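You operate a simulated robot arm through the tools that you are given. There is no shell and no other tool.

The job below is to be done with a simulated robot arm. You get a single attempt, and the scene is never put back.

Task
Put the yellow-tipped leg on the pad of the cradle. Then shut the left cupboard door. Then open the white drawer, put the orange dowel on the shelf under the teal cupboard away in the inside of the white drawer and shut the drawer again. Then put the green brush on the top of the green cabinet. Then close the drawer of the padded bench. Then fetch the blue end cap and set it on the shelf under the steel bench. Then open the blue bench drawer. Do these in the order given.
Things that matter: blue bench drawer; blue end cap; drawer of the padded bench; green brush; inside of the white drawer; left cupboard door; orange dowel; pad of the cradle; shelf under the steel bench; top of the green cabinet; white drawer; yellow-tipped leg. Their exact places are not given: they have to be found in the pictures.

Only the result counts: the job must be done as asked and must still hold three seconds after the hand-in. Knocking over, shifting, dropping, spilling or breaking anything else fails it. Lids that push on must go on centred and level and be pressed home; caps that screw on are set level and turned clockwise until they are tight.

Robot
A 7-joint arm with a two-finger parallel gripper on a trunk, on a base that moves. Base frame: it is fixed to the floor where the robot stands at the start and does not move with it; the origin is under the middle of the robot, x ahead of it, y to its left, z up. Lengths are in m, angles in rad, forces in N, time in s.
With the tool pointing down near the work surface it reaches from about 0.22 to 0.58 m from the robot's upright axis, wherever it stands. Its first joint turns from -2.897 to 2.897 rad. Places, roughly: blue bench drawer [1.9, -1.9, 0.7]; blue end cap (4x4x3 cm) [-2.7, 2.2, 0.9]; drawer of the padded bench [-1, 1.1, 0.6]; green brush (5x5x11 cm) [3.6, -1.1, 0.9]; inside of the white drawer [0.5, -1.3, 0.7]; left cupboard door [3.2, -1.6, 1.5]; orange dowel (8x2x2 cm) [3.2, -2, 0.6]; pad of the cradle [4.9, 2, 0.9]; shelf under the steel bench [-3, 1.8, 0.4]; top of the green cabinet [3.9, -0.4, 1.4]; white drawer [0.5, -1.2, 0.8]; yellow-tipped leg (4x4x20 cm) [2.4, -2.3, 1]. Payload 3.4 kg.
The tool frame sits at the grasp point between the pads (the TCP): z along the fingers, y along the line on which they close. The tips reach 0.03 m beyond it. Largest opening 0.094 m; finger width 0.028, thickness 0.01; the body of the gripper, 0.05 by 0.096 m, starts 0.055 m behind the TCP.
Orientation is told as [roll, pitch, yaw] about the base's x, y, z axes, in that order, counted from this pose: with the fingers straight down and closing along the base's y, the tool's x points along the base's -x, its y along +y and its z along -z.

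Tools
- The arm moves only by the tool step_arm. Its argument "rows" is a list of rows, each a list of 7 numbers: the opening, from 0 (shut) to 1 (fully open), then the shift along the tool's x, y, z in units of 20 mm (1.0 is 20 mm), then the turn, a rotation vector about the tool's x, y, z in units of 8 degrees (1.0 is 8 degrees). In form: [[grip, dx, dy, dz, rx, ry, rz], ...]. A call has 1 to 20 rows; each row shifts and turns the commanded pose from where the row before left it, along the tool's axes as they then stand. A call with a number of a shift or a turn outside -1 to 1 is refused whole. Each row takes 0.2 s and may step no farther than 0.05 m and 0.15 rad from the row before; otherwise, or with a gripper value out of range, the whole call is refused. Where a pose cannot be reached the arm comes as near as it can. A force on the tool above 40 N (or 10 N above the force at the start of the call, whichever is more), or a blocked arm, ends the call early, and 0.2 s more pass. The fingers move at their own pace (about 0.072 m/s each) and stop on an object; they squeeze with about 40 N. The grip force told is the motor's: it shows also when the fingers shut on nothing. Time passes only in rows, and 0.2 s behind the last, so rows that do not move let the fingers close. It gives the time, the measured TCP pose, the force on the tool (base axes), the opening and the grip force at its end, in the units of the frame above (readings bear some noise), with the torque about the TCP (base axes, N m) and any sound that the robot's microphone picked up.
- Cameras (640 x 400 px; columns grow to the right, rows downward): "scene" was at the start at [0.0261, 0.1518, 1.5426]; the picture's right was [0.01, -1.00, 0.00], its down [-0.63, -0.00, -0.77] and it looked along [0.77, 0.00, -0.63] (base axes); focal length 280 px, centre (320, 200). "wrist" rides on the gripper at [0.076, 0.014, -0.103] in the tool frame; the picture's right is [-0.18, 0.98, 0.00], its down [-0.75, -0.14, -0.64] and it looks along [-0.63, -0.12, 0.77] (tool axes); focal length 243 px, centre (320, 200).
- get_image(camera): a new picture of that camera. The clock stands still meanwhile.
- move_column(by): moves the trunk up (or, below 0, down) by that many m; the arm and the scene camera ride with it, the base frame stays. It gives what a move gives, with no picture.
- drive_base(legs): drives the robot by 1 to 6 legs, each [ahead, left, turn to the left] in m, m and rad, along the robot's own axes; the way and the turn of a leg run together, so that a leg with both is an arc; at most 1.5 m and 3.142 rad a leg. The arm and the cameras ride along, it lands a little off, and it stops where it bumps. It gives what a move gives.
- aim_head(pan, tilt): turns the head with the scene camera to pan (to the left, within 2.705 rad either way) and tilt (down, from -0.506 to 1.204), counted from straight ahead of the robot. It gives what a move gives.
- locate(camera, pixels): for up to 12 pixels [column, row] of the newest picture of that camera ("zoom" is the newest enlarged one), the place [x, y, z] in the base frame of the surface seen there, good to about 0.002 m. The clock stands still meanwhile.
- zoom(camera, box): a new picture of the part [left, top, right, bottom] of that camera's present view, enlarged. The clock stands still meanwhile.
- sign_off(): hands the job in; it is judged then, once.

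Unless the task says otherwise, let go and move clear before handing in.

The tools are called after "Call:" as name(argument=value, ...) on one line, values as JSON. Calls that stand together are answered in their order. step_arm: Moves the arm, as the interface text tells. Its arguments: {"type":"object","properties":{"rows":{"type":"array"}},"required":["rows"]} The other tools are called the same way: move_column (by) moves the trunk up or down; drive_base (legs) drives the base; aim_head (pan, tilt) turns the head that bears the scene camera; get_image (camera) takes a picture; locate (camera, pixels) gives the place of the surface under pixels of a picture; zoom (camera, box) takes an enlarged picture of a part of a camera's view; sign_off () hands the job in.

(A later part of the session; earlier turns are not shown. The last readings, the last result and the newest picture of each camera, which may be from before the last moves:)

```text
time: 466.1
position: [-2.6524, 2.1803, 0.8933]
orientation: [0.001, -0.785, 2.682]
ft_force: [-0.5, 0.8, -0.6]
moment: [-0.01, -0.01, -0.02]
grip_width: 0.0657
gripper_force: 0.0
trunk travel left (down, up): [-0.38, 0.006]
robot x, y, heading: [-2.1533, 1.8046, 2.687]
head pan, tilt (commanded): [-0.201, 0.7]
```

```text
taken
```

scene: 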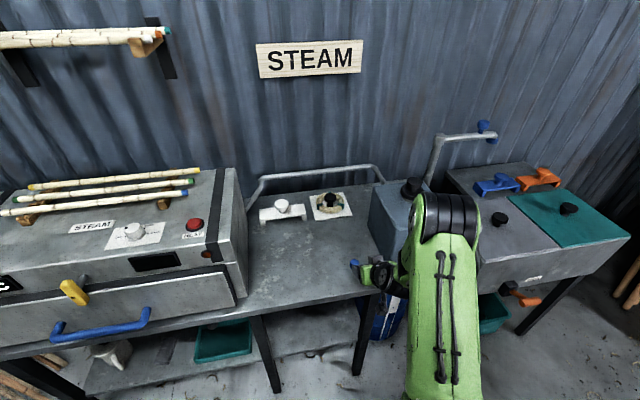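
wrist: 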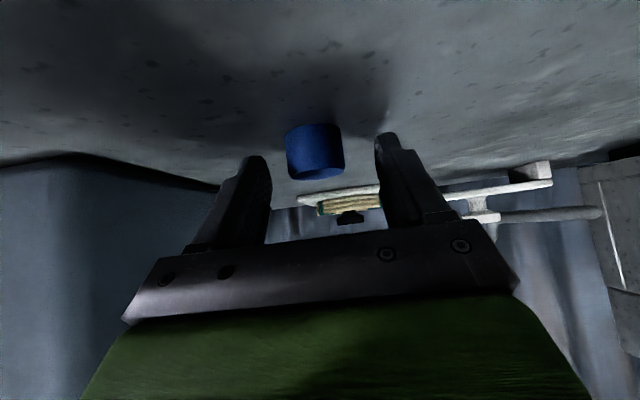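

The cap is between the fingertips. Closing.

Call:
step_arm(rows=[[0.5, 0, 0, 0, 0, 0, 0], [0.35, 0, 0, 0, 0, 0, 0], [0.2, 0, 0, 0, 0, 0, 0], [0, 0, 0, 0, 0, 0, 0], [0, 0, 0, 0, 0, 0, 0], [0, 0, 0, 0, 0, 0, 0]])

Call:
get_image(camera="wrist")

```text
time: 467.6
position: [-2.6531, 2.1803, 0.8942]
orientation: [0.002, -0.784, 2.682]
ft_force: [0.4, -0.7, 0.7]
moment: [-0.01, 0.02, 0.03]
grip_width: 0.0326
gripper_force: 39.9
trunk travel left (down, up): [-0.38, 0.006]
robot x, y, heading: [-2.1555, 1.809, 2.68]
head pan, tilt (commanded): [-0.201, 0.7]
```

```text
taken
```

wrist: 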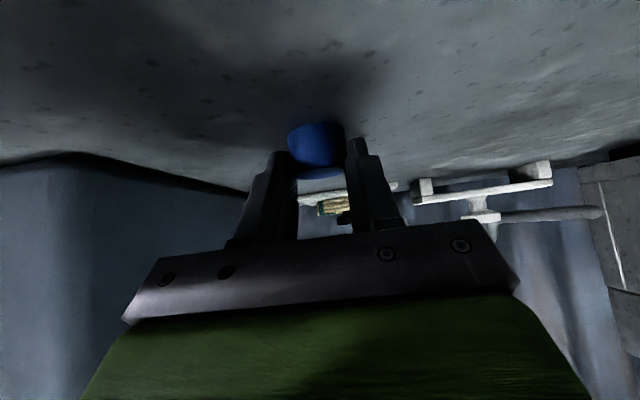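

Gripped at 33 mm. Lifting straight up and drawing back.

Call:
step_arm(rows=[[0, -0.35, 0, -0.35, 0, 0, 0], [0, -0.7, 0, -0.7, 0, 0, 0], [0, -0.7, 0, -0.7, 0, 0, 0], [0, 0, 0, -1, 0, 0, 0], [0, 0, 0, -1, 0, 0, 0], [0, 0, 0, -1, 0, 0, 0], [0, 0, 0, -1, 0, 0, 0], [0, 0, 0, -1, 0, 0, 0], [0, 0, 0, -1, 0, 0, 0], [0, 0, 0, 0, 0, 0, 0]])

Call:
get_image(camera="wrist")

Call:
zoom(camera="scene", box=[320, 180, 480, 320])

```text
time: 469.8
position: [-2.5786, 2.1426, 1.0285]
orientation: [0.001, -0.785, 2.681]
ft_force: [0.2, 1.1, 0.2]
moment: [-0.03, -0.06, 0.0]
grip_width: 0.0327
gripper_force: 40.3
trunk travel left (down, up): [-0.38, 0.006]
robot x, y, heading: [-2.1557, 1.8105, 2.69]
head pan, tilt (commanded): [-0.201, 0.7]
```

```text
taken
```

wrist: 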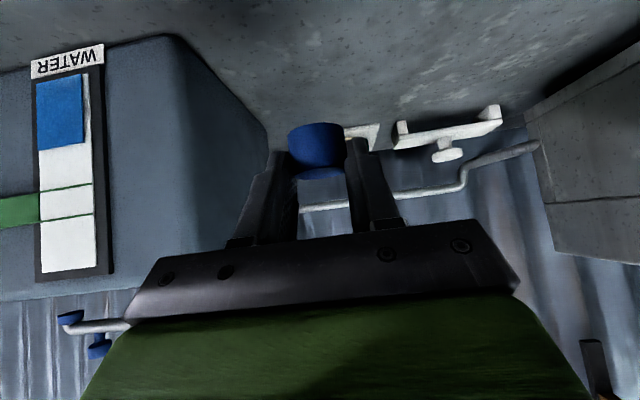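

```text
2.86 times, centred on (400, 250) of scene
```

zoom: 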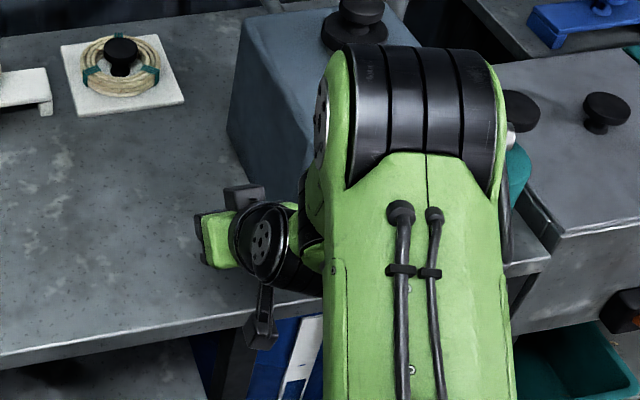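

The cap is held. I'll shift the arm left over the bench to line up with the empty bay, then back the base off to lower in front of the bench.

Call:
step_arm(rows=[[0, 0, 0.9, 0, 0, 0, 0], [0, 0, 0.9, 0, 0, 0, 0], [0, 0, 0.9, 0, 0, 0, 0], [0, 0, 0.9, 0, 0, 0, 0], [0, 0, 0.9, 0, 0, 0, 0], [0, 0, 0.9, 0, 0, 0, 0], [0, 0, 0.9, 0, 0, 0, 0], [0, 0, 0, 0, 0, 0, 0]])

Call:
drive_base(legs=[[-0.13, -0.03, 0]])

Call:
move_column(by=-0.2)

Call:
get_image(camera="scene")

Call:
get_image(camera="wrist")

```text
time: 471.6
position: [-2.6332, 2.0316, 1.028]
orientation: [0.003, -0.786, 2.682]
ft_force: [-0.1, 0.1, -0.4]
moment: [0.0, 0.0, 0.05]
grip_width: 0.0323
gripper_force: 39.9
trunk travel left (down, up): [-0.38, 0.006]
robot x, y, heading: [-2.1577, 1.8095, 2.687]
head pan, tilt (commanded): [-0.201, 0.7]
```

```text
time: 472.9
position: [-2.5028, 1.9999, 1.0298]
orientation: [0.001, -0.786, 2.682]
ft_force: [0.6, -0.7, 0.1]
moment: [-0.01, 0.01, -0.01]
grip_width: 0.0323
gripper_force: 40.2
trunk travel left (down, up): [-0.38, 0.006]
robot x, y, heading: [-2.0216, 1.7816, 2.683]
head pan, tilt (commanded): [-0.201, 0.7]
```

```text
time: 475.0
position: [-2.5021, 2.0, 0.8284]
orientation: [0.0, -0.784, 2.683]
ft_force: [0.7, -0.1, 0.2]
moment: [0.04, 0.0, 0.0]
grip_width: 0.0324
gripper_force: 40.1
trunk travel left (down, up): [-0.18, 0.206]
robot x, y, heading: [-2.0263, 1.7798, 2.684]
head pan, tilt (commanded): [-0.201, 0.7]
```

```text
taken
```

scene: 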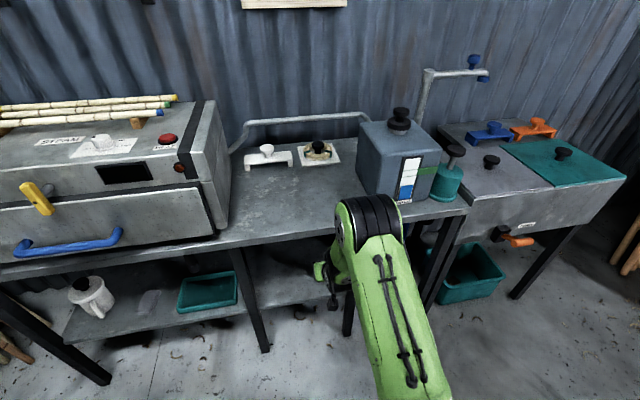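

```text
taken
```

wrist: 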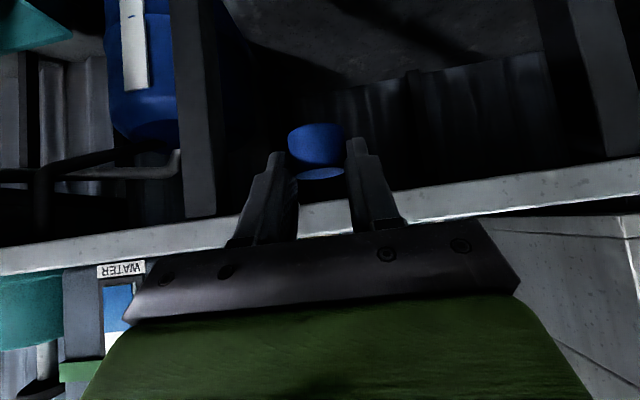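

The gripper is in front of the bay between the two legs. Lowering the trunk the rest of the way and the arm further.

Call:
move_column(by=-0.18)

Call:
step_arm(rows=[[0, 0.6, 0.3, 0.6, 0, 0, 0], [0, 0.6, 0.3, 0.6, 0, 0, 0], [0, 0.6, 0.3, 0.6, 0, 0, 0], [0, 0.6, 0.3, 0.6, 0, 0, 0], [0, 0.6, 0.3, 0.6, 0, 0, 0], [0, 0.6, 0, 0.6, 0, 0, 0], [0, 0.6, 0, 0.6, 0, 0, 0], [0, 0.6, 0, 0.6, 0, 0, 0], [0, 0.6, 0, 0.6, 0, 0, 0], [0, 0, 0, 0, 0, 0, 0]])

Call:
get_image(camera="wrist")

Call:
get_image(camera="scene")

```text
time: 477.0
position: [-2.5019, 2.0002, 0.6493]
orientation: [0.002, -0.785, 2.682]
ft_force: [0.2, 0.1, 0.6]
moment: [0.05, 0.0, -0.03]
grip_width: 0.0322
gripper_force: 39.8
trunk travel left (down, up): [0.0, 0.386]
robot x, y, heading: [-2.0227, 1.7748, 2.685]
head pan, tilt (commanded): [-0.201, 0.7]
```

```text
time: 479.2
position: [-2.5161, 1.9713, 0.4975]
orientation: [0.002, -0.785, 2.682]
ft_force: [0.2, 0.1, -0.6]
moment: [0.0, 0.05, -0.04]
grip_width: 0.0321
gripper_force: 39.6
trunk travel left (down, up): [0.0, 0.386]
robot x, y, heading: [-2.0201, 1.7758, 2.685]
head pan, tilt (commanded): [-0.201, 0.7]
```

```text
taken
```

wrist: 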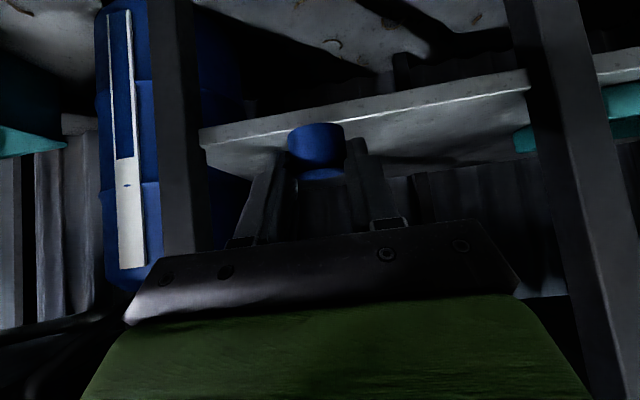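

```text
taken
```

scene: 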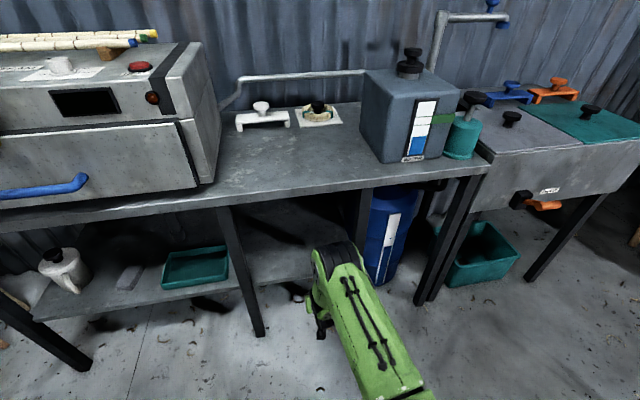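

The shelf is ahead with its right end at (205,145) and the middle leg at (580,150) in the flipped picture. Measuring.

Call:
locate(camera="wrist", pixels=[[230, 155], [270, 140], [400, 125], [450, 110], [500, 120], [420, 150], [370, 130], [350, 115], [215, 130], [520, 80], [185, 200], [570, 200]])

```text
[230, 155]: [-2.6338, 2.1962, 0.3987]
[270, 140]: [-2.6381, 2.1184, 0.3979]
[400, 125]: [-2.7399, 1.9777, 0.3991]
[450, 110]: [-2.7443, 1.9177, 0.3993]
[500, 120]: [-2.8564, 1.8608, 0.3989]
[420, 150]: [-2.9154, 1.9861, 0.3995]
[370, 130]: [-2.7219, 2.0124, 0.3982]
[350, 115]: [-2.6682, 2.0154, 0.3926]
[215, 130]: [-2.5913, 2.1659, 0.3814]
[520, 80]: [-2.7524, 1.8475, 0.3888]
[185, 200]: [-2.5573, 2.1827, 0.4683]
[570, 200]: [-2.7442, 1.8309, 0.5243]
```

Shelf front edge at e≈-3.281, surface z 0.399, free between the legs. Driving 0.11 m ahead.

Call:
drive_base(legs=[[0.11, 0, 0]])

Call:
step_arm(rows=[[0, -0.6, 0, 0.6, 0, 0, 0], [0, -0.6, 0, 0.6, 0, 0, 0], [0, -0.6, 0, 0.6, 0, 0, 0], [0, 0, 0, 0, 0, 0, 0]])

Call:
get_image(camera="wrist")

Call:
get_image(camera="scene")

```text
time: 480.4
position: [-2.6146, 2.0214, 0.4967]
orientation: [0.001, -0.784, 2.682]
ft_force: [-0.3, 0.5, 0.2]
moment: [0.01, -0.03, 0.02]
grip_width: 0.0322
gripper_force: 40.4
trunk travel left (down, up): [0.0, 0.386]
robot x, y, heading: [-2.1215, 1.8231, 2.683]
head pan, tilt (commanded): [-0.201, 0.7]
```

```text
time: 481.4
position: [-2.6611, 2.0435, 0.4992]
orientation: [0.003, -0.786, 2.682]
ft_force: [0.4, -0.2, 0.1]
moment: [0.0, -0.02, 0.01]
grip_width: 0.032
gripper_force: 40.3
trunk travel left (down, up): [0.0, 0.386]
robot x, y, heading: [-2.1197, 1.8262, 2.685]
head pan, tilt (commanded): [-0.201, 0.7]
```

```text
taken
```

wrist: 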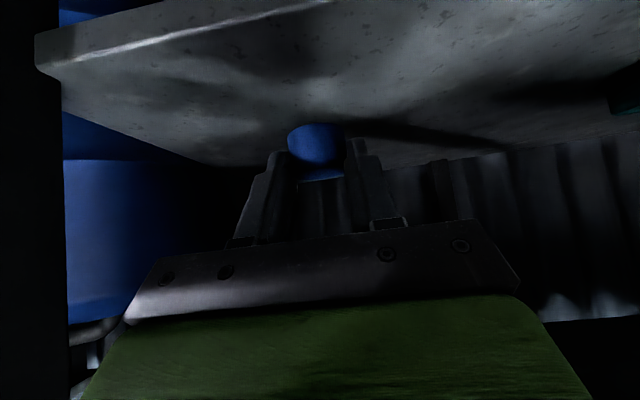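

```text
taken
```

scene: 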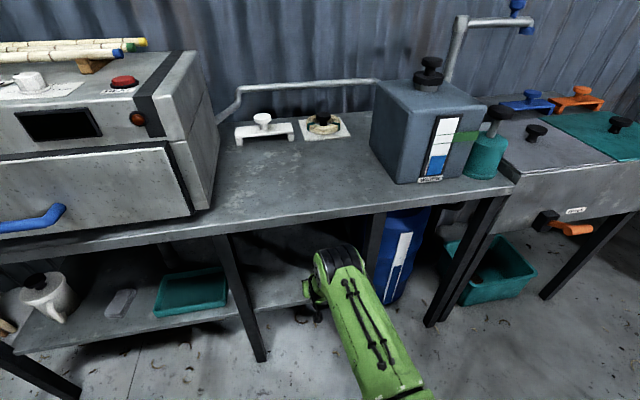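

The cap is over the shelf front. Moving 4 cm further in and lowering to just above the surface.

Call:
step_arm(rows=[[0, -0.707, 0, 0.707, 0, 0, 0], [0, -0.707, 0, 0.707, 0, 0, 0], [0, 0.5, 0, 0.5, 0, 0, 0], [0, 0.5, 0, 0.5, 0, 0, 0], [0, 0.5, 0, 0.5, 0, 0, 0], [0, 0.4, 0, 0.4, 0, 0, 0], [0, 0, 0, 0, 0, 0, 0]])

Call:
get_image(camera="wrist")

```text
time: 483.0
position: [-2.6966, 2.0619, 0.4438]
orientation: [0.003, -0.786, 2.683]
ft_force: [0.6, 0.4, -0.5]
moment: [0.01, -0.01, -0.01]
grip_width: 0.032
gripper_force: 40.6
trunk travel left (down, up): [0.0, 0.386]
robot x, y, heading: [-2.1212, 1.8287, 2.686]
head pan, tilt (commanded): [-0.201, 0.7]
```

```text
taken
```

wrist: 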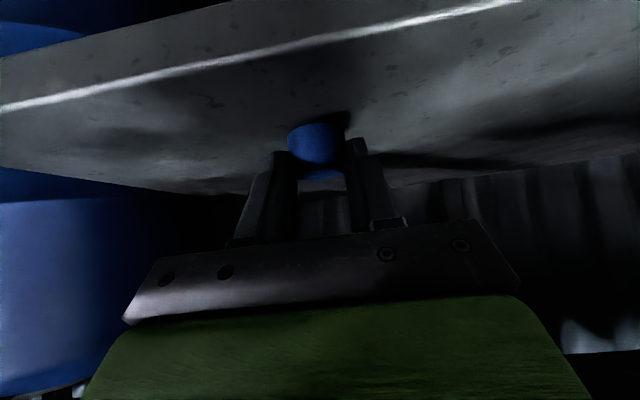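

About 1 cm above the shelf. Creeping down.

Call:
step_arm(rows=[[0, 0.12, 0, 0.12, 0, 0, 0], [0, 0.12, 0, 0.12, 0, 0, 0], [0, 0, 0, 0, 0, 0, 0]])

Call:
step_arm(rows=[[0, 0.06, 0, 0.06, 0, 0, 0], [0, 0, 0, 0, 0, 0, 0]])

Call:
step_arm(rows=[[0, 0.06, 0, 0.06, 0, 0, 0], [0, 0, 0, 0, 0, 0, 0]])

```text
time: 483.8
position: [-2.6966, 2.0609, 0.4366]
orientation: [0.001, -0.786, 2.682]
ft_force: [0.6, -0.6, -0.6]
moment: [0.0, 0.01, -0.04]
grip_width: 0.0319
gripper_force: 39.5
trunk travel left (down, up): [0.0, 0.386]
robot x, y, heading: [-2.1218, 1.8242, 2.687]
head pan, tilt (commanded): [-0.201, 0.7]
```

```text
time: 484.4
position: [-2.6964, 2.0617, 0.4344]
orientation: [0.001, -0.785, 2.683]
ft_force: [-0.2, -0.7, 0.3]
moment: [-0.01, 0.01, 0.01]
grip_width: 0.032
gripper_force: 39.9
trunk travel left (down, up): [0.0, 0.386]
robot x, y, heading: [-2.1169, 1.826, 2.685]
head pan, tilt (commanded): [-0.201, 0.7]
```

```text
time: 485.0
position: [-2.6964, 2.0622, 0.434]
orientation: [0.002, -0.787, 2.683]
ft_force: [1.3, -0.3, 3.8]
moment: [0.02, -0.02, -0.03]
grip_width: 0.032
gripper_force: 40.2
trunk travel left (down, up): [0.0, 0.386]
robot x, y, heading: [-2.1234, 1.8248, 2.686]
head pan, tilt (commanded): [-0.201, 0.7]
```

Contact (3.8 N). Releasing and drawing back along the finger axis.

Call:
step_arm(rows=[[0.38, 0, 0, 0, 0, 0, 0], [0.45, 0, 0, 0, 0, 0, 0], [0.55, 0, 0, 0, 0, 0, 0], [0.65, 0, 0, 0, 0, 0, 0], [0.65, 0, 0, 0, 0, 0, 0], [0.65, 0, 0, -0.4, 0, 0, 0], [0.65, 0, 0, -0.8, 0, 0, 0], [0.65, 0, 0, -0.8, 0, 0, 0], [0.65, 0, 0, -0.8, 0, 0, 0], [0.65, 0.4, 0, -0.8, 0, 0, 0], [0.65, 0.707, 0, -0.707, 0, 0, 0], [0.65, 0.707, 0, -0.707, 0, 0, 0], [0.65, 0, 0, 0, 0, 0, 0]])

Call:
get_image(camera="wrist")

```text
time: 487.8
position: [-2.6096, 2.0179, 0.4781]
orientation: [0.002, -0.785, 2.683]
ft_force: [-0.7, 0.3, -0.4]
moment: [0.0, 0.0, 0.0]
grip_width: 0.0613
gripper_force: 0.0
trunk travel left (down, up): [0.0, 0.386]
robot x, y, heading: [-2.1245, 1.8265, 2.687]
head pan, tilt (commanded): [-0.201, 0.7]
```

```text
taken
```

wrist: 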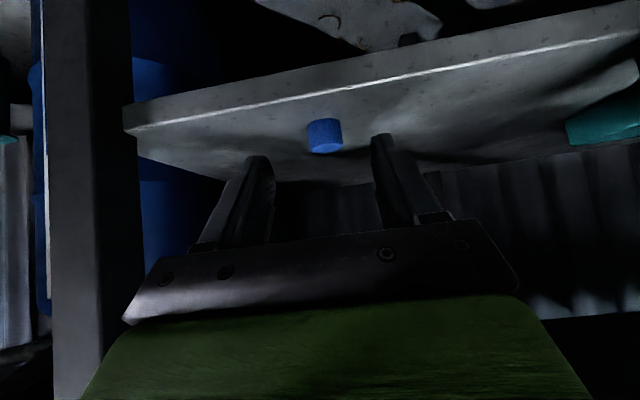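

The blue cap stands on the shelf (325,135). Backing out and raising the arm.

Call:
drive_base(legs=[[-0.11, 0, 0]])

Call:
get_image(camera="wrist")

Call:
step_arm(rows=[[0.5, -0.7, 0, -0.7, 0, 0, 0], [0.3, -0.7, 0, -0.7, 0, 0, 0], [0, -0.7, 0, -0.7, 0, 0, 0], [0, -0.7, 0, -0.7, 0, 0, 0], [0, -0.7, 0, -0.7, 0, 0, 0], [0, -0.7, 0, -0.7, 0, 0, 0], [0, -0.7, 0, -0.7, 0, 0, 0], [0, -0.7, 0, -0.7, 0, 0, 0], [0, -0.7, 0, -0.7, 0, 0, 0], [0, -0.7, 0, -0.7, 0, 0, 0], [0, -0.7, 0, -0.7, 0, 0, 0], [0, -0.7, 0, -0.7, 0, 0, 0], [0, 0, 0, 0, 0, 0, 0]])

Call:
move_column(by=0.38)

Call:
get_image(camera="scene")

```text
time: 489.0
position: [-2.5098, 1.9697, 0.479]
orientation: [0.001, -0.786, 2.683]
ft_force: [0.9, -0.3, -0.5]
moment: [-0.01, 0.01, 0.03]
grip_width: 0.0611
gripper_force: 0.0
trunk travel left (down, up): [0.0, 0.386]
robot x, y, heading: [-2.0249, 1.7794, 2.683]
head pan, tilt (commanded): [-0.201, 0.7]
```

```text
taken
```

wrist: 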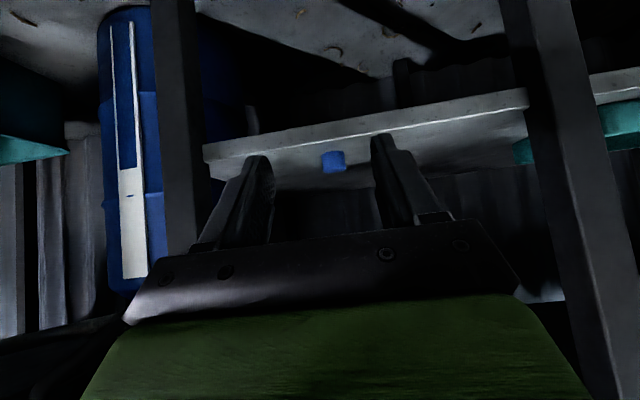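

```text
time: 491.8
position: [-2.5104, 1.97, 0.7161]
orientation: [0.002, -0.787, 2.682]
ft_force: [-0.7, 0.7, 0.1]
moment: [-0.02, 0.01, 0.01]
grip_width: 0.0
gripper_force: 33.1
trunk travel left (down, up): [0.0, 0.386]
robot x, y, heading: [-2.0281, 1.7752, 2.686]
head pan, tilt (commanded): [-0.201, 0.7]
```

```text
time: 495.5
position: [-2.5111, 1.9703, 1.0951]
orientation: [0.001, -0.785, 2.684]
ft_force: [0.9, 0.3, -0.6]
moment: [-0.03, 0.0, 0.03]
grip_width: 0.0
gripper_force: 33.4
trunk travel left (down, up): [-0.38, 0.006]
robot x, y, heading: [-2.0209, 1.7744, 2.68]
head pan, tilt (commanded): [-0.201, 0.7]
```

```text
taken
```

scene: 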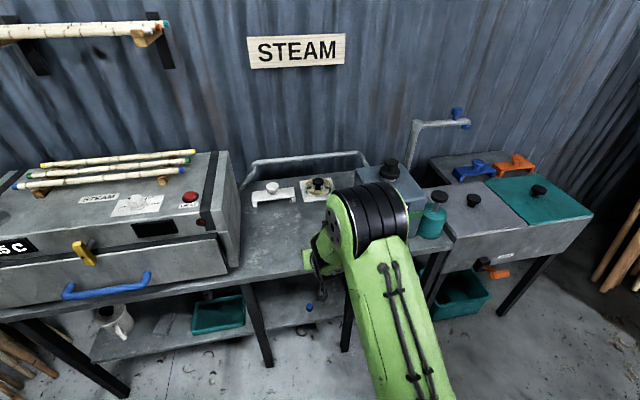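

The blue cap is visible on the shelf at (308,307). Retracting the arm a bit and driving back through the corridor.

Call:
step_arm(rows=[[0, 0.884, 0, -0.884, 0, 0, 0], [0, 0.884, 0, -0.884, 0, 0, 0], [0, 0.884, 0, -0.884, 0, 0, 0], [0, 0.884, 0, -0.884, 0, 0, 0], [0, 0, 0, 0, 0, 0, 0]])

Call:
drive_base(legs=[[0.07, 0.25, 0], [-0.2, 0.4, 0], [-0.3, 0.05, 0]])

Call:
drive_base(legs=[[0, 0, -3.13], [1.4, 0, 0]])

```text
time: 496.7
position: [-2.422, 1.9257, 1.0944]
orientation: [0.002, -0.785, 2.684]
ft_force: [-0.1, 0.1, 0.5]
moment: [0.01, 0.0, 0.01]
grip_width: 0.0
gripper_force: 32.9
trunk travel left (down, up): [-0.38, 0.006]
robot x, y, heading: [-2.0286, 1.7741, 2.683]
head pan, tilt (commanded): [-0.201, 0.7]
```

```text
time: 502.5
position: [-2.3467, 1.1072, 1.0953]
orientation: [0.001, -0.787, 2.686]
ft_force: [0.1, -0.4, 1.4]
moment: [0.02, 0.01, 0.02]
grip_width: 0.0
gripper_force: 33.1
trunk travel left (down, up): [-0.38, 0.006]
robot x, y, heading: [-1.9542, 0.9619, 2.681]
head pan, tilt (commanded): [-0.201, 0.7]
```

```text
time: 516.8
position: [-0.2996, 0.2274, 1.0966]
orientation: [0.001, -0.785, -0.439]
ft_force: [0.6, 0.8, 0.0]
moment: [0.01, 0.02, -0.01]
grip_width: 0.0001
gripper_force: 33.3
trunk travel left (down, up): [-0.38, 0.006]
robot x, y, heading: [-0.703, 0.3662, -0.436]
head pan, tilt (commanded): [-0.201, 0.7]
```

Continuing along the corridor to the joining bench and turning to face it.

Call:
drive_base(legs=[[1.4, -0.12, 0], [1.4, -0.04, 0], [0.4, 0, 0], [0, 0, -1.586]])

Call:
aim_head(pan=0.0, tilt=0.7)

Call:
get_image(camera="scene")

```text
time: 536.2
position: [1.9905, -1.5148, 1.0951]
orientation: [0.003, -0.784, -2.004]
ft_force: [0.2, 0.0, 0.6]
moment: [-0.01, -0.03, -0.03]
grip_width: 0.0001
gripper_force: 32.9
trunk travel left (down, up): [-0.38, 0.006]
robot x, y, heading: [2.1295, -1.1173, -2.004]
head pan, tilt (commanded): [-0.201, 0.7]
```

```text
time: 537.0
position: [1.9895, -1.5149, 1.0943]
orientation: [0.003, -0.785, -2.004]
ft_force: [0.4, -0.8, -0.2]
moment: [0.0, -0.01, -0.03]
grip_width: 0.0001
gripper_force: 32.8
trunk travel left (down, up): [-0.38, 0.006]
robot x, y, heading: [2.1299, -1.1151, -1.996]
head pan, tilt (commanded): [0.0, 0.7]
```

```text
taken
```

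scene: 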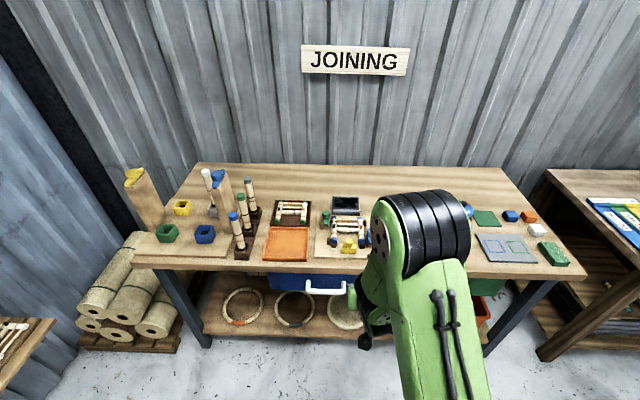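

The blue drawer with its white handle shows at (325,287). Zooming and measuring.

Call:
zoom(camera="scene", box=[240, 250, 400, 330])

Call:
locate(camera="zoom", pixels=[[262, 130], [270, 155], [300, 162], [340, 165], [390, 165], [420, 150], [150, 115], [120, 140], [430, 120], [350, 120], [260, 60], [300, 160]])

```text
4.00 times, centred on (320, 290) of scene
```

zoom: 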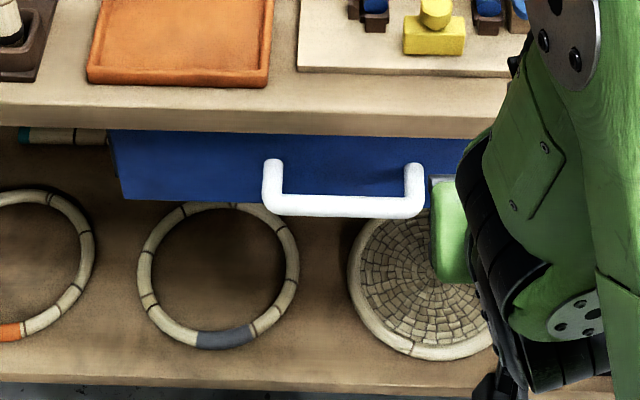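

```text
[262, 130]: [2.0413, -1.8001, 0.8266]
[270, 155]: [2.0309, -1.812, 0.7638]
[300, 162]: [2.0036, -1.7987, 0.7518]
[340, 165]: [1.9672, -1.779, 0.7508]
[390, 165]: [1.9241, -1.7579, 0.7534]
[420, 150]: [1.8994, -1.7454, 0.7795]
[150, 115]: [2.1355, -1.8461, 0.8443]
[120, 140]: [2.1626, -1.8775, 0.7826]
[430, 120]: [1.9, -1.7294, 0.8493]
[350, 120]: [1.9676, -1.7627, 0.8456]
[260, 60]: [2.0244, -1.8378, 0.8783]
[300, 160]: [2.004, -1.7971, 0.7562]
```

Measuring the handle bar itself.

Call:
locate(camera="zoom", pixels=[[290, 203], [345, 206], [400, 206], [272, 170], [413, 172], [272, 195], [413, 200], [345, 200], [345, 212], [345, 175], [130, 160], [450, 160]])

```text
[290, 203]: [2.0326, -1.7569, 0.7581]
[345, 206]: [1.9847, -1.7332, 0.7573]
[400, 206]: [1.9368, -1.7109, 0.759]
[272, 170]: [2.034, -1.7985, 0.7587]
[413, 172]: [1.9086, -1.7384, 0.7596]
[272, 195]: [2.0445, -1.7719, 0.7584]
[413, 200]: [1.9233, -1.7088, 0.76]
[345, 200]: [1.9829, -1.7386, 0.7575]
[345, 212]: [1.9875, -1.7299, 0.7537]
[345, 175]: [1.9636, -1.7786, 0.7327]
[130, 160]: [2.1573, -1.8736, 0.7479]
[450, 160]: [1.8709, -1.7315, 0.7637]
```

The blue drawer's handle bar centre is at about (1.986,-1.737,0.751). I'll repeat the same posture sequence as for the white drawer: tool down and up first, with the base aligned.

Call:
step_arm(rows=[[0, 0, 0, -0.5, 0, 1, 0], [0, 0, 0, -0.5, 0, 1, 0], [0, 0, 0, -0.5, 0, 1, 0], [0, 0, 0, -0.5, 0, 1, 0], [0, 0, 0, -0.5, 0, 1, 0], [0, 0, 0, -0.5, 0, 0.62, 0], [0, 0, 0, -1, 0, 0, 0], [0, 0, 0, -1, 0, 0, 0], [0, 0, 0, -1, 0, 0, 0], [0, 0, 0, -1, 0, 0, 0], [0, 0, 0, -1, 0, 0, 0], [0, 0, 0, -1, 0, 0, 0], [0, 0, 0, -1, 0, 0, 0], [0, 0, 0, -1, 0, 0, 0], [0, 0, 0, -1, 0, 0, 0], [0, 0, 0, -1, 0, 0, 0], [0, 0, 0, 0, 0, 0, 0]])

Call:
drive_base(legs=[[0, 0, -0.02], [-0.02, 0.143, 0]])

```text
time: 540.6
position: [2.0009, -1.4915, 1.3495]
orientation: [0.0, -0.001, -2.002]
ft_force: [0.2, 0.5, 0.7]
moment: [0.0, 0.05, -0.01]
grip_width: 0.0
gripper_force: 33.1
trunk travel left (down, up): [-0.38, 0.006]
robot x, y, heading: [2.1285, -1.113, -2.001]
head pan, tilt (commanded): [0.0, 0.7]
```

```text
time: 542.2
position: [2.1295, -1.5335, 1.3482]
orientation: [0.001, 0.001, -2.021]
ft_force: [-0.1, -0.8, 0.0]
moment: [0.03, -0.02, 0.01]
grip_width: 0.0001
gripper_force: 33.0
trunk travel left (down, up): [-0.38, 0.006]
robot x, y, heading: [2.2654, -1.1538, -2.022]
head pan, tilt (commanded): [0.0, 0.7]
```

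Aligned at e≈2.542. Now extending slightly, lowering the trunk, and spinning the tool 90°.

Call:
step_arm(rows=[[0, -0.9, -0.5, 0, 0, 0, 0], [0, -0.9, -0.5, 0, 0, 0, 0], [0, -0.9, -0.5, 0, 0, 0, 0], [0, -0.8, -0.4, 0, 0, 0, 0], [0, 0, 0, 0, 0, 0, 0]])

Call:
move_column(by=-0.33)

Call:
step_arm(rows=[[0, 0, 0, 0, 0, 0, 1], [0, 0, 0, 0, 0, 0, 1], [0, 0, 0, 0, 0, 0, 1], [0, 0, 0, 0, 0, 0, 1], [0, 0, 0, 0, 0, 0, 1], [0, 0, 0, 0, 0, 0, 1], [0, 0, 0, 0, 0, 0, 1], [0, 0, 0, 0, 0, 0, 1], [0, 0, 0, 0, 0, 0, 1], [0, 0, 0, 0, 0, 0, 1], [0, 0, 0, 0, 0, 0, 1], [0, 0, 0, 0, 0, 0, 0.25], [0, 0, 0, 0, 0, 0, 0]])

Call:
step_arm(rows=[[0, 0, 0, 0, -1, 0, 0], [0, 0, 0, 0, -1, 0, 0], [0, 0, 0, 0, -1, 0, 0], [0, 0, 0, 0, -1, 0, 0], [0, 0, 0, 0.5, -1, 0, 0], [0, 0, 0, 0.5, -1, 0, 0], [0, 0, 0, 0.5, -1, 0, 0], [0, 0, 0, 0.5, -1, 0, 0], [0, 0, 0, 0.5, -1, 0, 0], [0, 0, 0, 0.5, -1, 0, 0], [0, 0, 0, 0.5, -1, 0, 0], [0, 0, 0, 0, -0.25, 0, 0], [0.5, 0, 0, 0, 0, 0, 0], [0.5, 0, 0, 0, 0, 0, 0]])

Call:
get_image(camera="wrist")

Call:
get_image(camera="scene")

```text
time: 543.5
position: [2.0654, -1.579, 1.3476]
orientation: [0.003, -0.001, -2.021]
ft_force: [0.0, -0.2, 0.5]
moment: [-0.01, -0.01, 0.0]
grip_width: 0.0
gripper_force: 33.2
trunk travel left (down, up): [-0.38, 0.006]
robot x, y, heading: [2.2666, -1.1555, -2.021]
head pan, tilt (commanded): [0.0, 0.7]
```

```text
time: 546.7
position: [2.0642, -1.5802, 1.0168]
orientation: [0.003, -0.001, -2.02]
ft_force: [0.0, 0.2, -0.5]
moment: [-0.02, 0.0, -0.01]
grip_width: 0.0
gripper_force: 33.1
trunk travel left (down, up): [-0.05, 0.336]
robot x, y, heading: [2.2672, -1.1571, -2.018]
head pan, tilt (commanded): [0.0, 0.7]
```

```text
time: 549.5
position: [2.0647, -1.5803, 1.0155]
orientation: [0.0, 0.001, 2.69]
ft_force: [0.5, -0.1, -1.1]
moment: [-0.01, 0.01, 0.01]
grip_width: 0.0
gripper_force: 32.8
trunk travel left (down, up): [-0.05, 0.336]
robot x, y, heading: [2.2682, -1.1552, -2.02]
head pan, tilt (commanded): [0.0, 0.7]
```

```text
time: 552.5
position: [2.0407, -1.631, 0.9783]
orientation: [1.572, 0.002, 2.692]
ft_force: [-0.4, 0.0, -0.7]
moment: [-0.02, -0.01, 0.02]
grip_width: 0.0469
gripper_force: 0.1
trunk travel left (down, up): [-0.05, 0.336]
robot x, y, heading: [2.2657, -1.1588, -2.022]
head pan, tilt (commanded): [0.0, 0.7]
```

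```text
taken
```

wrist: 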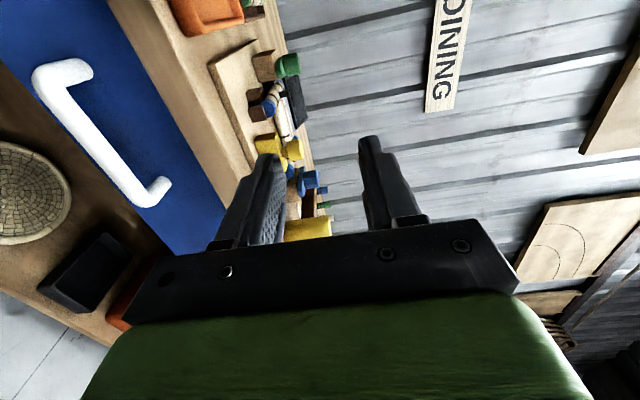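

```text
taken
```

scene: 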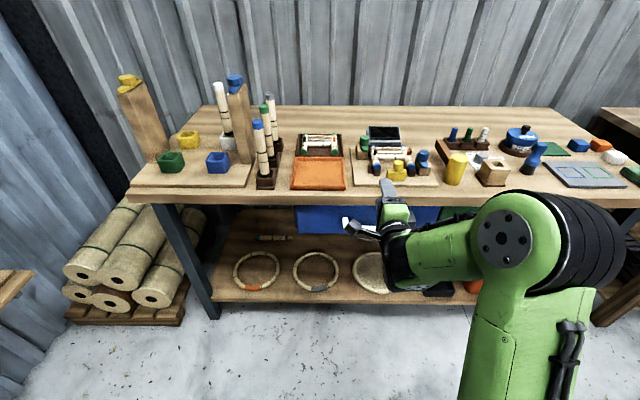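

The tool is horizontal and the handle shows at left in the wrist picture (90,130). Measuring the bar.

Call:
locate(camera="wrist", pixels=[[60, 100], [80, 125], [100, 150], [120, 175], [95, 135], [75, 130], [40, 75], [150, 200], [155, 120], [90, 140], [110, 160]])

Call:
zoom(camera="wrist", box=[10, 40, 210, 240])

```text
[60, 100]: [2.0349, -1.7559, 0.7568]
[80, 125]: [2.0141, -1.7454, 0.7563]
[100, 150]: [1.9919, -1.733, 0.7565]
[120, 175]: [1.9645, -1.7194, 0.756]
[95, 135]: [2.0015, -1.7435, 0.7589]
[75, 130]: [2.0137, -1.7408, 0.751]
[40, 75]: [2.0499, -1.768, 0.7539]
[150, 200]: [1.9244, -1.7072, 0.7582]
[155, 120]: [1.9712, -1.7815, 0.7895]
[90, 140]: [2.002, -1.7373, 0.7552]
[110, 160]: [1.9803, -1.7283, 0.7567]
```

```text
2.00 times, centred on (110, 140) of wrist
```

zoom: 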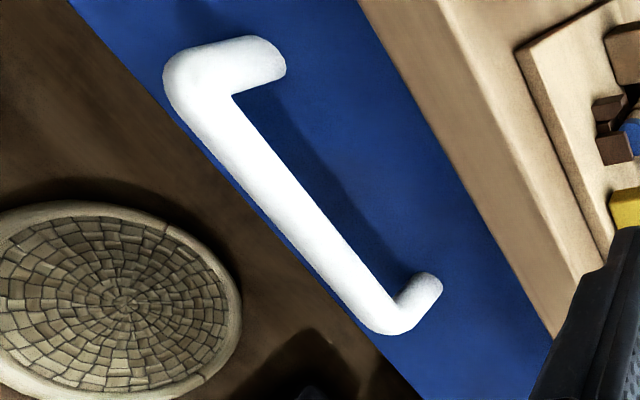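

The bar's axis is near (1.986,-1.737,0.750). Backing the base 4 cm, lowering the trunk fully, then bringing the arm down while moving slightly forward.

Call:
drive_base(legs=[[-0.04, 0, 0]])

Call:
move_column(by=-0.05)

Call:
step_arm(rows=[[0.5, 0, 0, 0.5, 0, 0, 0], [0.5, 0, -0.5, 0.5, 0, 0, 0], [0.5, 0, -0.9, 0.5, 0, 0, 0], [0.5, 0, -0.9, 0.5, 0, 0, 0], [0.5, 0, -0.9, 0.5, 0, 0, 0], [0.5, 0, -0.9, 0.5, 0, 0, 0], [0.5, 0, -0.9, 0, 0, 0, 0], [0.5, 0, -0.9, 0, 0, 0, 0], [0.5, 0, -0.9, 0, 0, 0, 0], [0.5, 0, -0.9, 0, 0, 0, 0], [0.5, 0, -0.9, 0, 0, 0, 0], [0.5, 0, 0, 0, 0, 0, 0]])

Call:
get_image(camera="wrist")

```text
time: 553.4
position: [2.0583, -1.5924, 0.9794]
orientation: [1.571, 0.003, 2.691]
ft_force: [0.1, -0.5, 0.0]
moment: [0.01, 0.01, 0.0]
grip_width: 0.0474
gripper_force: 0.0
trunk travel left (down, up): [-0.05, 0.336]
robot x, y, heading: [2.2803, -1.1244, -2.02]
head pan, tilt (commanded): [0.0, 0.7]
```

```text
time: 554.3
position: [2.0585, -1.5944, 0.9314]
orientation: [1.573, 0.001, 2.693]
ft_force: [-0.3, -1.3, 0.4]
moment: [0.0, -0.01, -0.01]
grip_width: 0.0472
gripper_force: 0.0
trunk travel left (down, up): [0.0, 0.386]
robot x, y, heading: [2.2867, -1.1234, -2.021]
head pan, tilt (commanded): [0.0, 0.7]
```

```text
time: 556.9
position: [2.0314, -1.6499, 0.7598]
orientation: [1.573, 0.002, 2.692]
ft_force: [-0.3, 0.7, -0.5]
moment: [0.0, 0.0, 0.02]
grip_width: 0.0472
gripper_force: 0.1
trunk travel left (down, up): [0.0, 0.386]
robot x, y, heading: [2.2861, -1.1226, -2.017]
head pan, tilt (commanded): [0.0, 0.7]
```

```text
taken
```

wrist: 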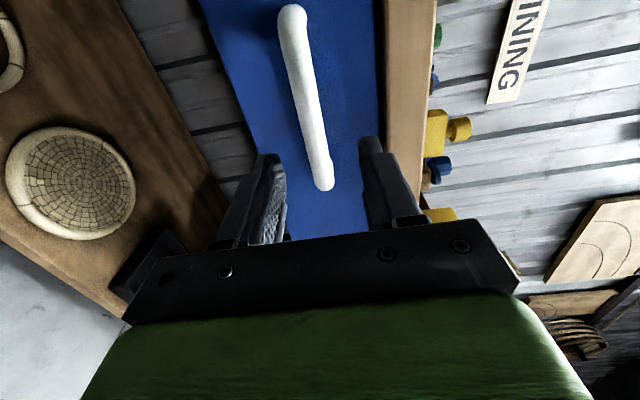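

The bar lies between the fingers in view. Lowering 9 mm, driving 5 cm ahead, then the arm the rest.

Call:
step_arm(rows=[[0.5, 0, -0.45, 0.3, 0, 0, 0], [0.5, 0, 0, 0, 0, 0, 0]])

Call:
drive_base(legs=[[0.045, 0, 0]])

Call:
get_image(camera="wrist")

```text
time: 557.5
position: [2.0292, -1.6533, 0.75]
orientation: [1.573, 0.001, 2.692]
ft_force: [-0.4, -0.6, 0.5]
moment: [-0.01, 0.02, 0.01]
grip_width: 0.047
gripper_force: 0.1
trunk travel left (down, up): [0.0, 0.386]
robot x, y, heading: [2.2855, -1.1204, -2.019]
head pan, tilt (commanded): [0.0, 0.7]
```

```text
time: 558.4
position: [2.0094, -1.6946, 0.7492]
orientation: [1.571, 0.001, 2.69]
ft_force: [-1.4, 0.6, -0.3]
moment: [0.01, 0.01, -0.02]
grip_width: 0.0469
gripper_force: 0.0
trunk travel left (down, up): [0.0, 0.386]
robot x, y, heading: [2.2638, -1.1608, -2.021]
head pan, tilt (commanded): [0.0, 0.7]
```

```text
taken
```

wrist: 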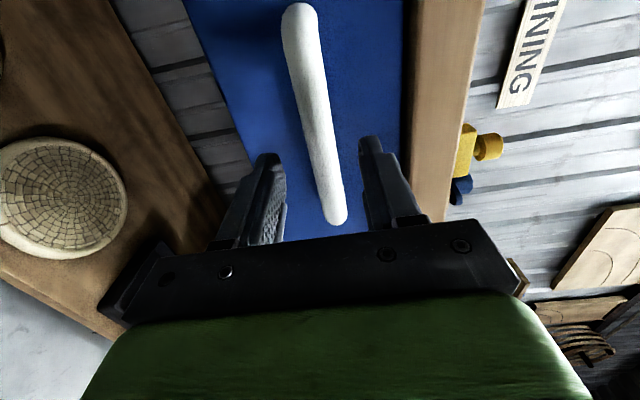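

Bar is centred between the fingers. Advancing 4.7 cm with the arm and closing.

Call:
step_arm(rows=[[0.5, 0, 0, 0.6, 0, 0, 0], [0.5, 0, 0, 0.6, 0, 0, 0], [0.5, 0, 0, 0.6, 0, 0, 0], [0.5, 0, 0, 0.55, 0, 0, 0], [0.5, 0, 0, 0, 0, 0, 0]])

Call:
get_image(camera="wrist")

```text
time: 559.6
position: [1.989, -1.736, 0.7485]
orientation: [1.572, 0.003, 2.692]
ft_force: [-0.3, -0.6, -0.4]
moment: [0.02, 0.0, -0.01]
grip_width: 0.047
gripper_force: 0.0
trunk travel left (down, up): [0.0, 0.386]
robot x, y, heading: [2.2641, -1.1621, -2.017]
head pan, tilt (commanded): [0.0, 0.7]
```

```text
taken
```

wrist: 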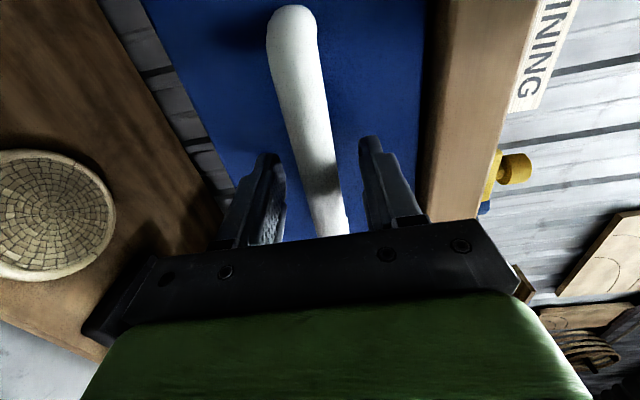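

Call:
step_arm(rows=[[0.3, 0, 0, 0, 0, 0, 0], [0.1, 0, 0, 0, 0, 0, 0], [0, 0, 0, 0, 0, 0, 0], [0, 0, 0, 0, 0, 0, 0], [0, 0, 0, 0, 0, 0, 0]])

Call:
drive_base(legs=[[-0.1, 0, 0]])

Call:
get_image(camera="scene")

```text
time: 560.8
position: [1.989, -1.7374, 0.7507]
orientation: [1.575, 0.001, 2.692]
ft_force: [-1.7, -2.7, 6.1]
moment: [0.05, 0.12, -0.01]
grip_width: 0.0239
gripper_force: 45.1
trunk travel left (down, up): [0.0, 0.386]
robot x, y, heading: [2.2653, -1.161, -2.02]
head pan, tilt (commanded): [0.0, 0.7]
```

```text
time: 562.0
position: [2.0341, -1.6456, 0.7499]
orientation: [1.573, 0.001, 2.691]
ft_force: [6.5, -3.3, 9.9]
moment: [0.0, 0.08, 0.55]
grip_width: 0.0237
gripper_force: 44.9
trunk travel left (down, up): [0.0, 0.386]
robot x, y, heading: [2.3094, -1.069, -2.018]
head pan, tilt (commanded): [0.0, 0.7]
```

```text
taken
```

scene: 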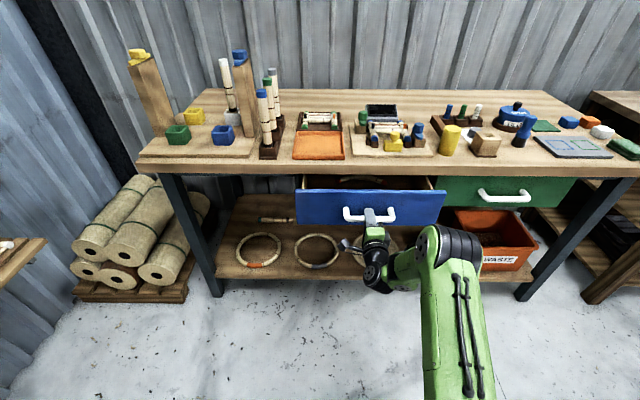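

The blue drawer is coming out. Pulling another 13 cm.

Call:
drive_base(legs=[[-0.13, 0, 0]])

Call:
get_image(camera="scene")

```text
time: 563.2
position: [2.0924, -1.5303, 0.7504]
orientation: [1.574, 0.005, 2.697]
ft_force: [8.8, -4.7, 4.9]
moment: [0.04, 0.14, 0.64]
grip_width: 0.0235
gripper_force: 45.3
trunk travel left (down, up): [0.0, 0.386]
robot x, y, heading: [2.3632, -0.9575, -2.016]
head pan, tilt (commanded): [0.0, 0.7]
```

```text
taken
```

scene: 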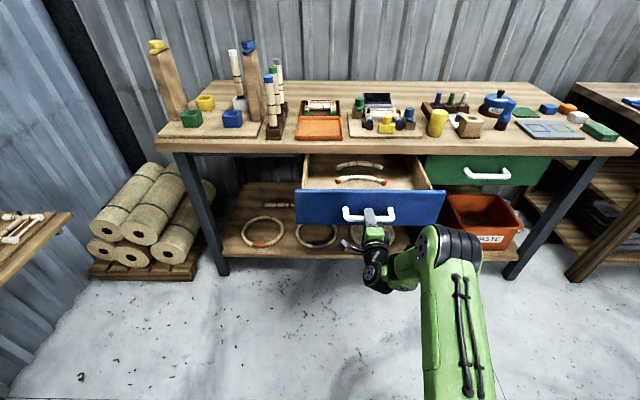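

About 23 cm open. I'll pull a little further in small steps, watching the force.

Call:
drive_base(legs=[[-0.04, 0, 0]])

Call:
get_image(camera="scene")

```text
time: 564.1
position: [2.1102, -1.4942, 0.7495]
orientation: [1.573, 0.005, 2.697]
ft_force: [6.3, -3.5, 2.8]
moment: [0.08, 0.23, 0.34]
grip_width: 0.0234
gripper_force: 44.8
trunk travel left (down, up): [0.0, 0.386]
robot x, y, heading: [2.3849, -0.9186, -2.015]
head pan, tilt (commanded): [0.0, 0.7]
```

```text
taken
```

scene: 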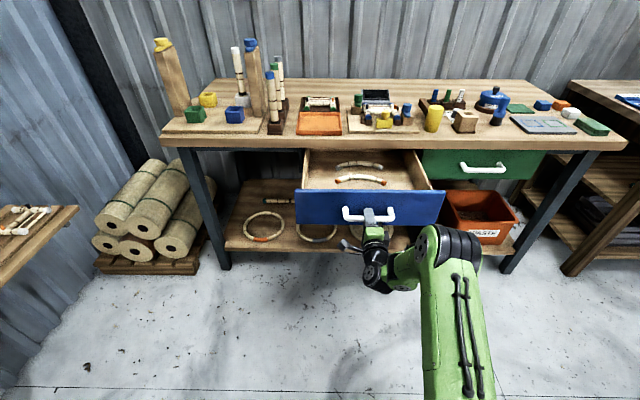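

27 cm open and still moving freely. One more small pull to sense the end of travel.

Call:
drive_base(legs=[[-0.03, 0, 0]])

```text
time: 565.0
position: [2.1233, -1.4678, 0.7504]
orientation: [1.572, 0.005, 2.699]
ft_force: [2.0, -3.1, 2.3]
moment: [0.25, 0.58, 0.02]
grip_width: 0.0202
gripper_force: 45.2
trunk travel left (down, up): [0.0, 0.386]
robot x, y, heading: [2.3975, -0.8918, -2.023]
head pan, tilt (commanded): [0.0, 0.7]
```

The grip width fell to 20 mm, so the bar may be slipping at the end of travel. Checking the pictures.

Call:
get_image(camera="wrist")

Call:
zoom(camera="scene", box=[280, 130, 460, 260])

Call:
locate(camera="zoom", pixels=[[120, 270], [400, 280], [500, 270], [250, 305], [400, 302], [300, 120], [150, 165], [100, 50], [500, 60]])

```text
taken
```

wrist: 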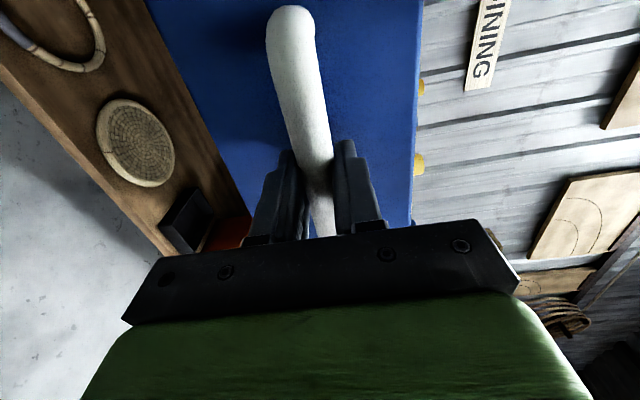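

```text
3.08 times, centred on (370, 195) of scene
```

zoom: 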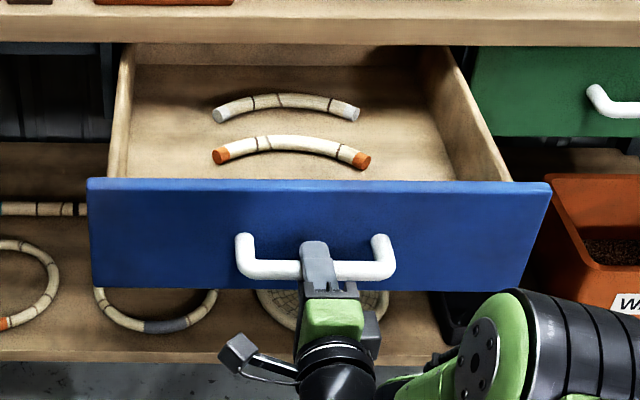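

```text
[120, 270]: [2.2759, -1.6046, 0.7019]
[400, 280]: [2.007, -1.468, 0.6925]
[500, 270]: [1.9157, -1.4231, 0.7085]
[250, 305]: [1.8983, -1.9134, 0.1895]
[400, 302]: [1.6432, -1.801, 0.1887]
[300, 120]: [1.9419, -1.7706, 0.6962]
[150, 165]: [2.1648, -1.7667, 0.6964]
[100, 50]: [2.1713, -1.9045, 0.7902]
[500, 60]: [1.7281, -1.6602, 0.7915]
```

The blue drawer is now 30 cm open. Releasing the handle and backing away.

Call:
step_arm(rows=[[0.3, 0, 0, 0, 0, 0, 0], [0.45, 0, 0, 0, 0, 0, 0], [0.55, 0, 0, 0, 0, 0, 0], [0.55, 0, 0, 0, 0, 0, 0], [0.55, 0, 0, 0, 0, 0, 0]])

Call:
drive_base(legs=[[-0.2, 0, 0]])

Call:
get_image(camera="scene")

Call:
locate(camera="scene", pixels=[[330, 190], [400, 190], [310, 195]])

```text
time: 566.1
position: [2.1224, -1.4679, 0.7505]
orientation: [1.572, 0.004, 2.696]
ft_force: [-0.2, 0.5, -0.5]
moment: [0.0, 0.0, 0.0]
grip_width: 0.0517
gripper_force: 0.0
trunk travel left (down, up): [0.0, 0.386]
robot x, y, heading: [2.3962, -0.8912, -2.021]
head pan, tilt (commanded): [0.0, 0.7]
```

```text
time: 567.8
position: [2.2098, -1.286, 0.7503]
orientation: [1.572, 0.005, 2.698]
ft_force: [0.2, 0.3, 0.0]
moment: [-0.02, 0.0, 0.0]
grip_width: 0.0518
gripper_force: 0.1
trunk travel left (down, up): [0.0, 0.386]
robot x, y, heading: [2.4819, -0.7102, -2.016]
head pan, tilt (commanded): [0.0, 0.7]
```

```text
taken
```

scene: 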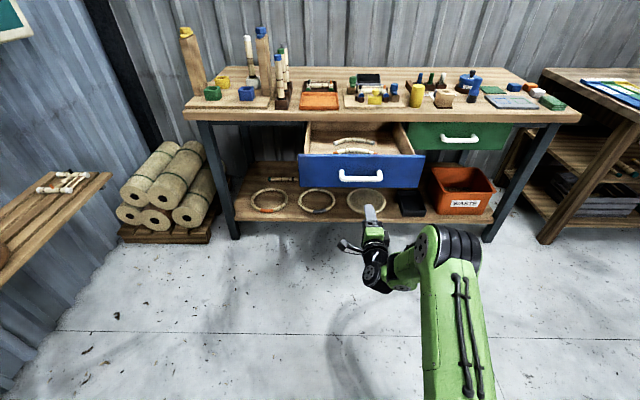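

```text
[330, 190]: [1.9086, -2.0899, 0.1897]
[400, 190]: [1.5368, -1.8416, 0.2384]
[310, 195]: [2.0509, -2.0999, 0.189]
```

The drawer stays open and the gripper is clear. Before handing in, I'll raise the camera and verify the earlier results.

Call:
move_column(by=0.38)

Call:
drive_base(legs=[[0, 0, 0.5]])

Call:
aim_head(pan=2.3, tilt=0.2)

Call:
get_image(camera="scene")

Call:
zoom(camera="scene", box=[220, 100, 420, 240])

```text
time: 571.4
position: [2.2102, -1.2855, 1.1288]
orientation: [1.573, 0.005, 2.696]
ft_force: [0.0, -0.2, -0.5]
moment: [0.01, -0.03, 0.03]
grip_width: 0.0517
gripper_force: 0.1
trunk travel left (down, up): [-0.38, 0.006]
robot x, y, heading: [2.4791, -0.712, -2.023]
head pan, tilt (commanded): [0.0, 0.7]
```

```text
time: 573.2
position: [2.5211, -1.3441, 1.1287]
orientation: [1.573, 0.005, -3.085]
ft_force: [0.4, 0.8, 0.5]
moment: [-0.02, 0.02, -0.01]
grip_width: 0.0516
gripper_force: 0.0
trunk travel left (down, up): [-0.38, 0.006]
robot x, y, heading: [2.4819, -0.7102, -1.516]
head pan, tilt (commanded): [0.0, 0.7]
```

```text
time: 575.4
position: [2.52, -1.3451, 1.1291]
orientation: [1.573, 0.006, -3.085]
ft_force: [-0.9, -0.8, -0.1]
moment: [0.05, 0.0, 0.0]
grip_width: 0.0518
gripper_force: 0.0
trunk travel left (down, up): [-0.38, 0.006]
robot x, y, heading: [2.4828, -0.709, -1.519]
head pan, tilt (commanded): [2.3, 0.201]
```

```text
taken
```

scene: 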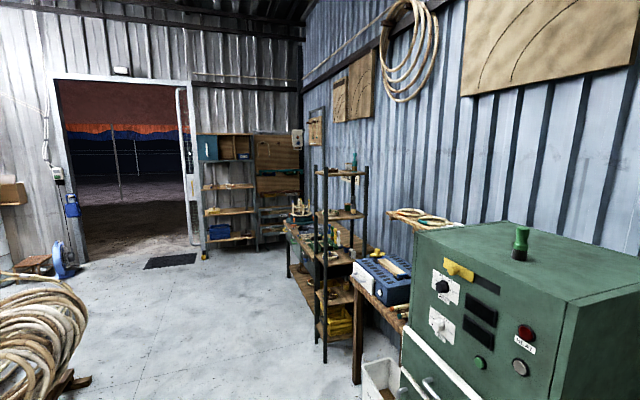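

```text
2.86 times, centred on (320, 170) of scene
```

zoom: 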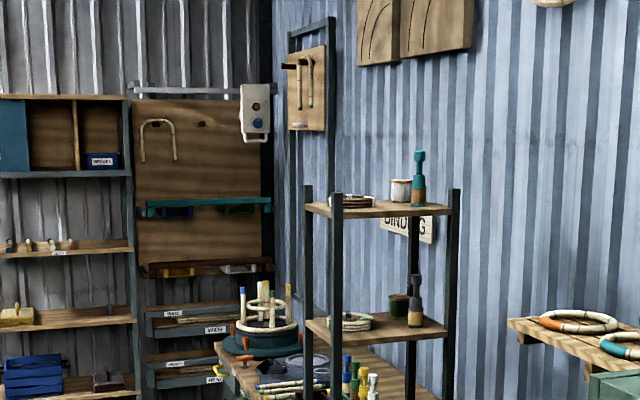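

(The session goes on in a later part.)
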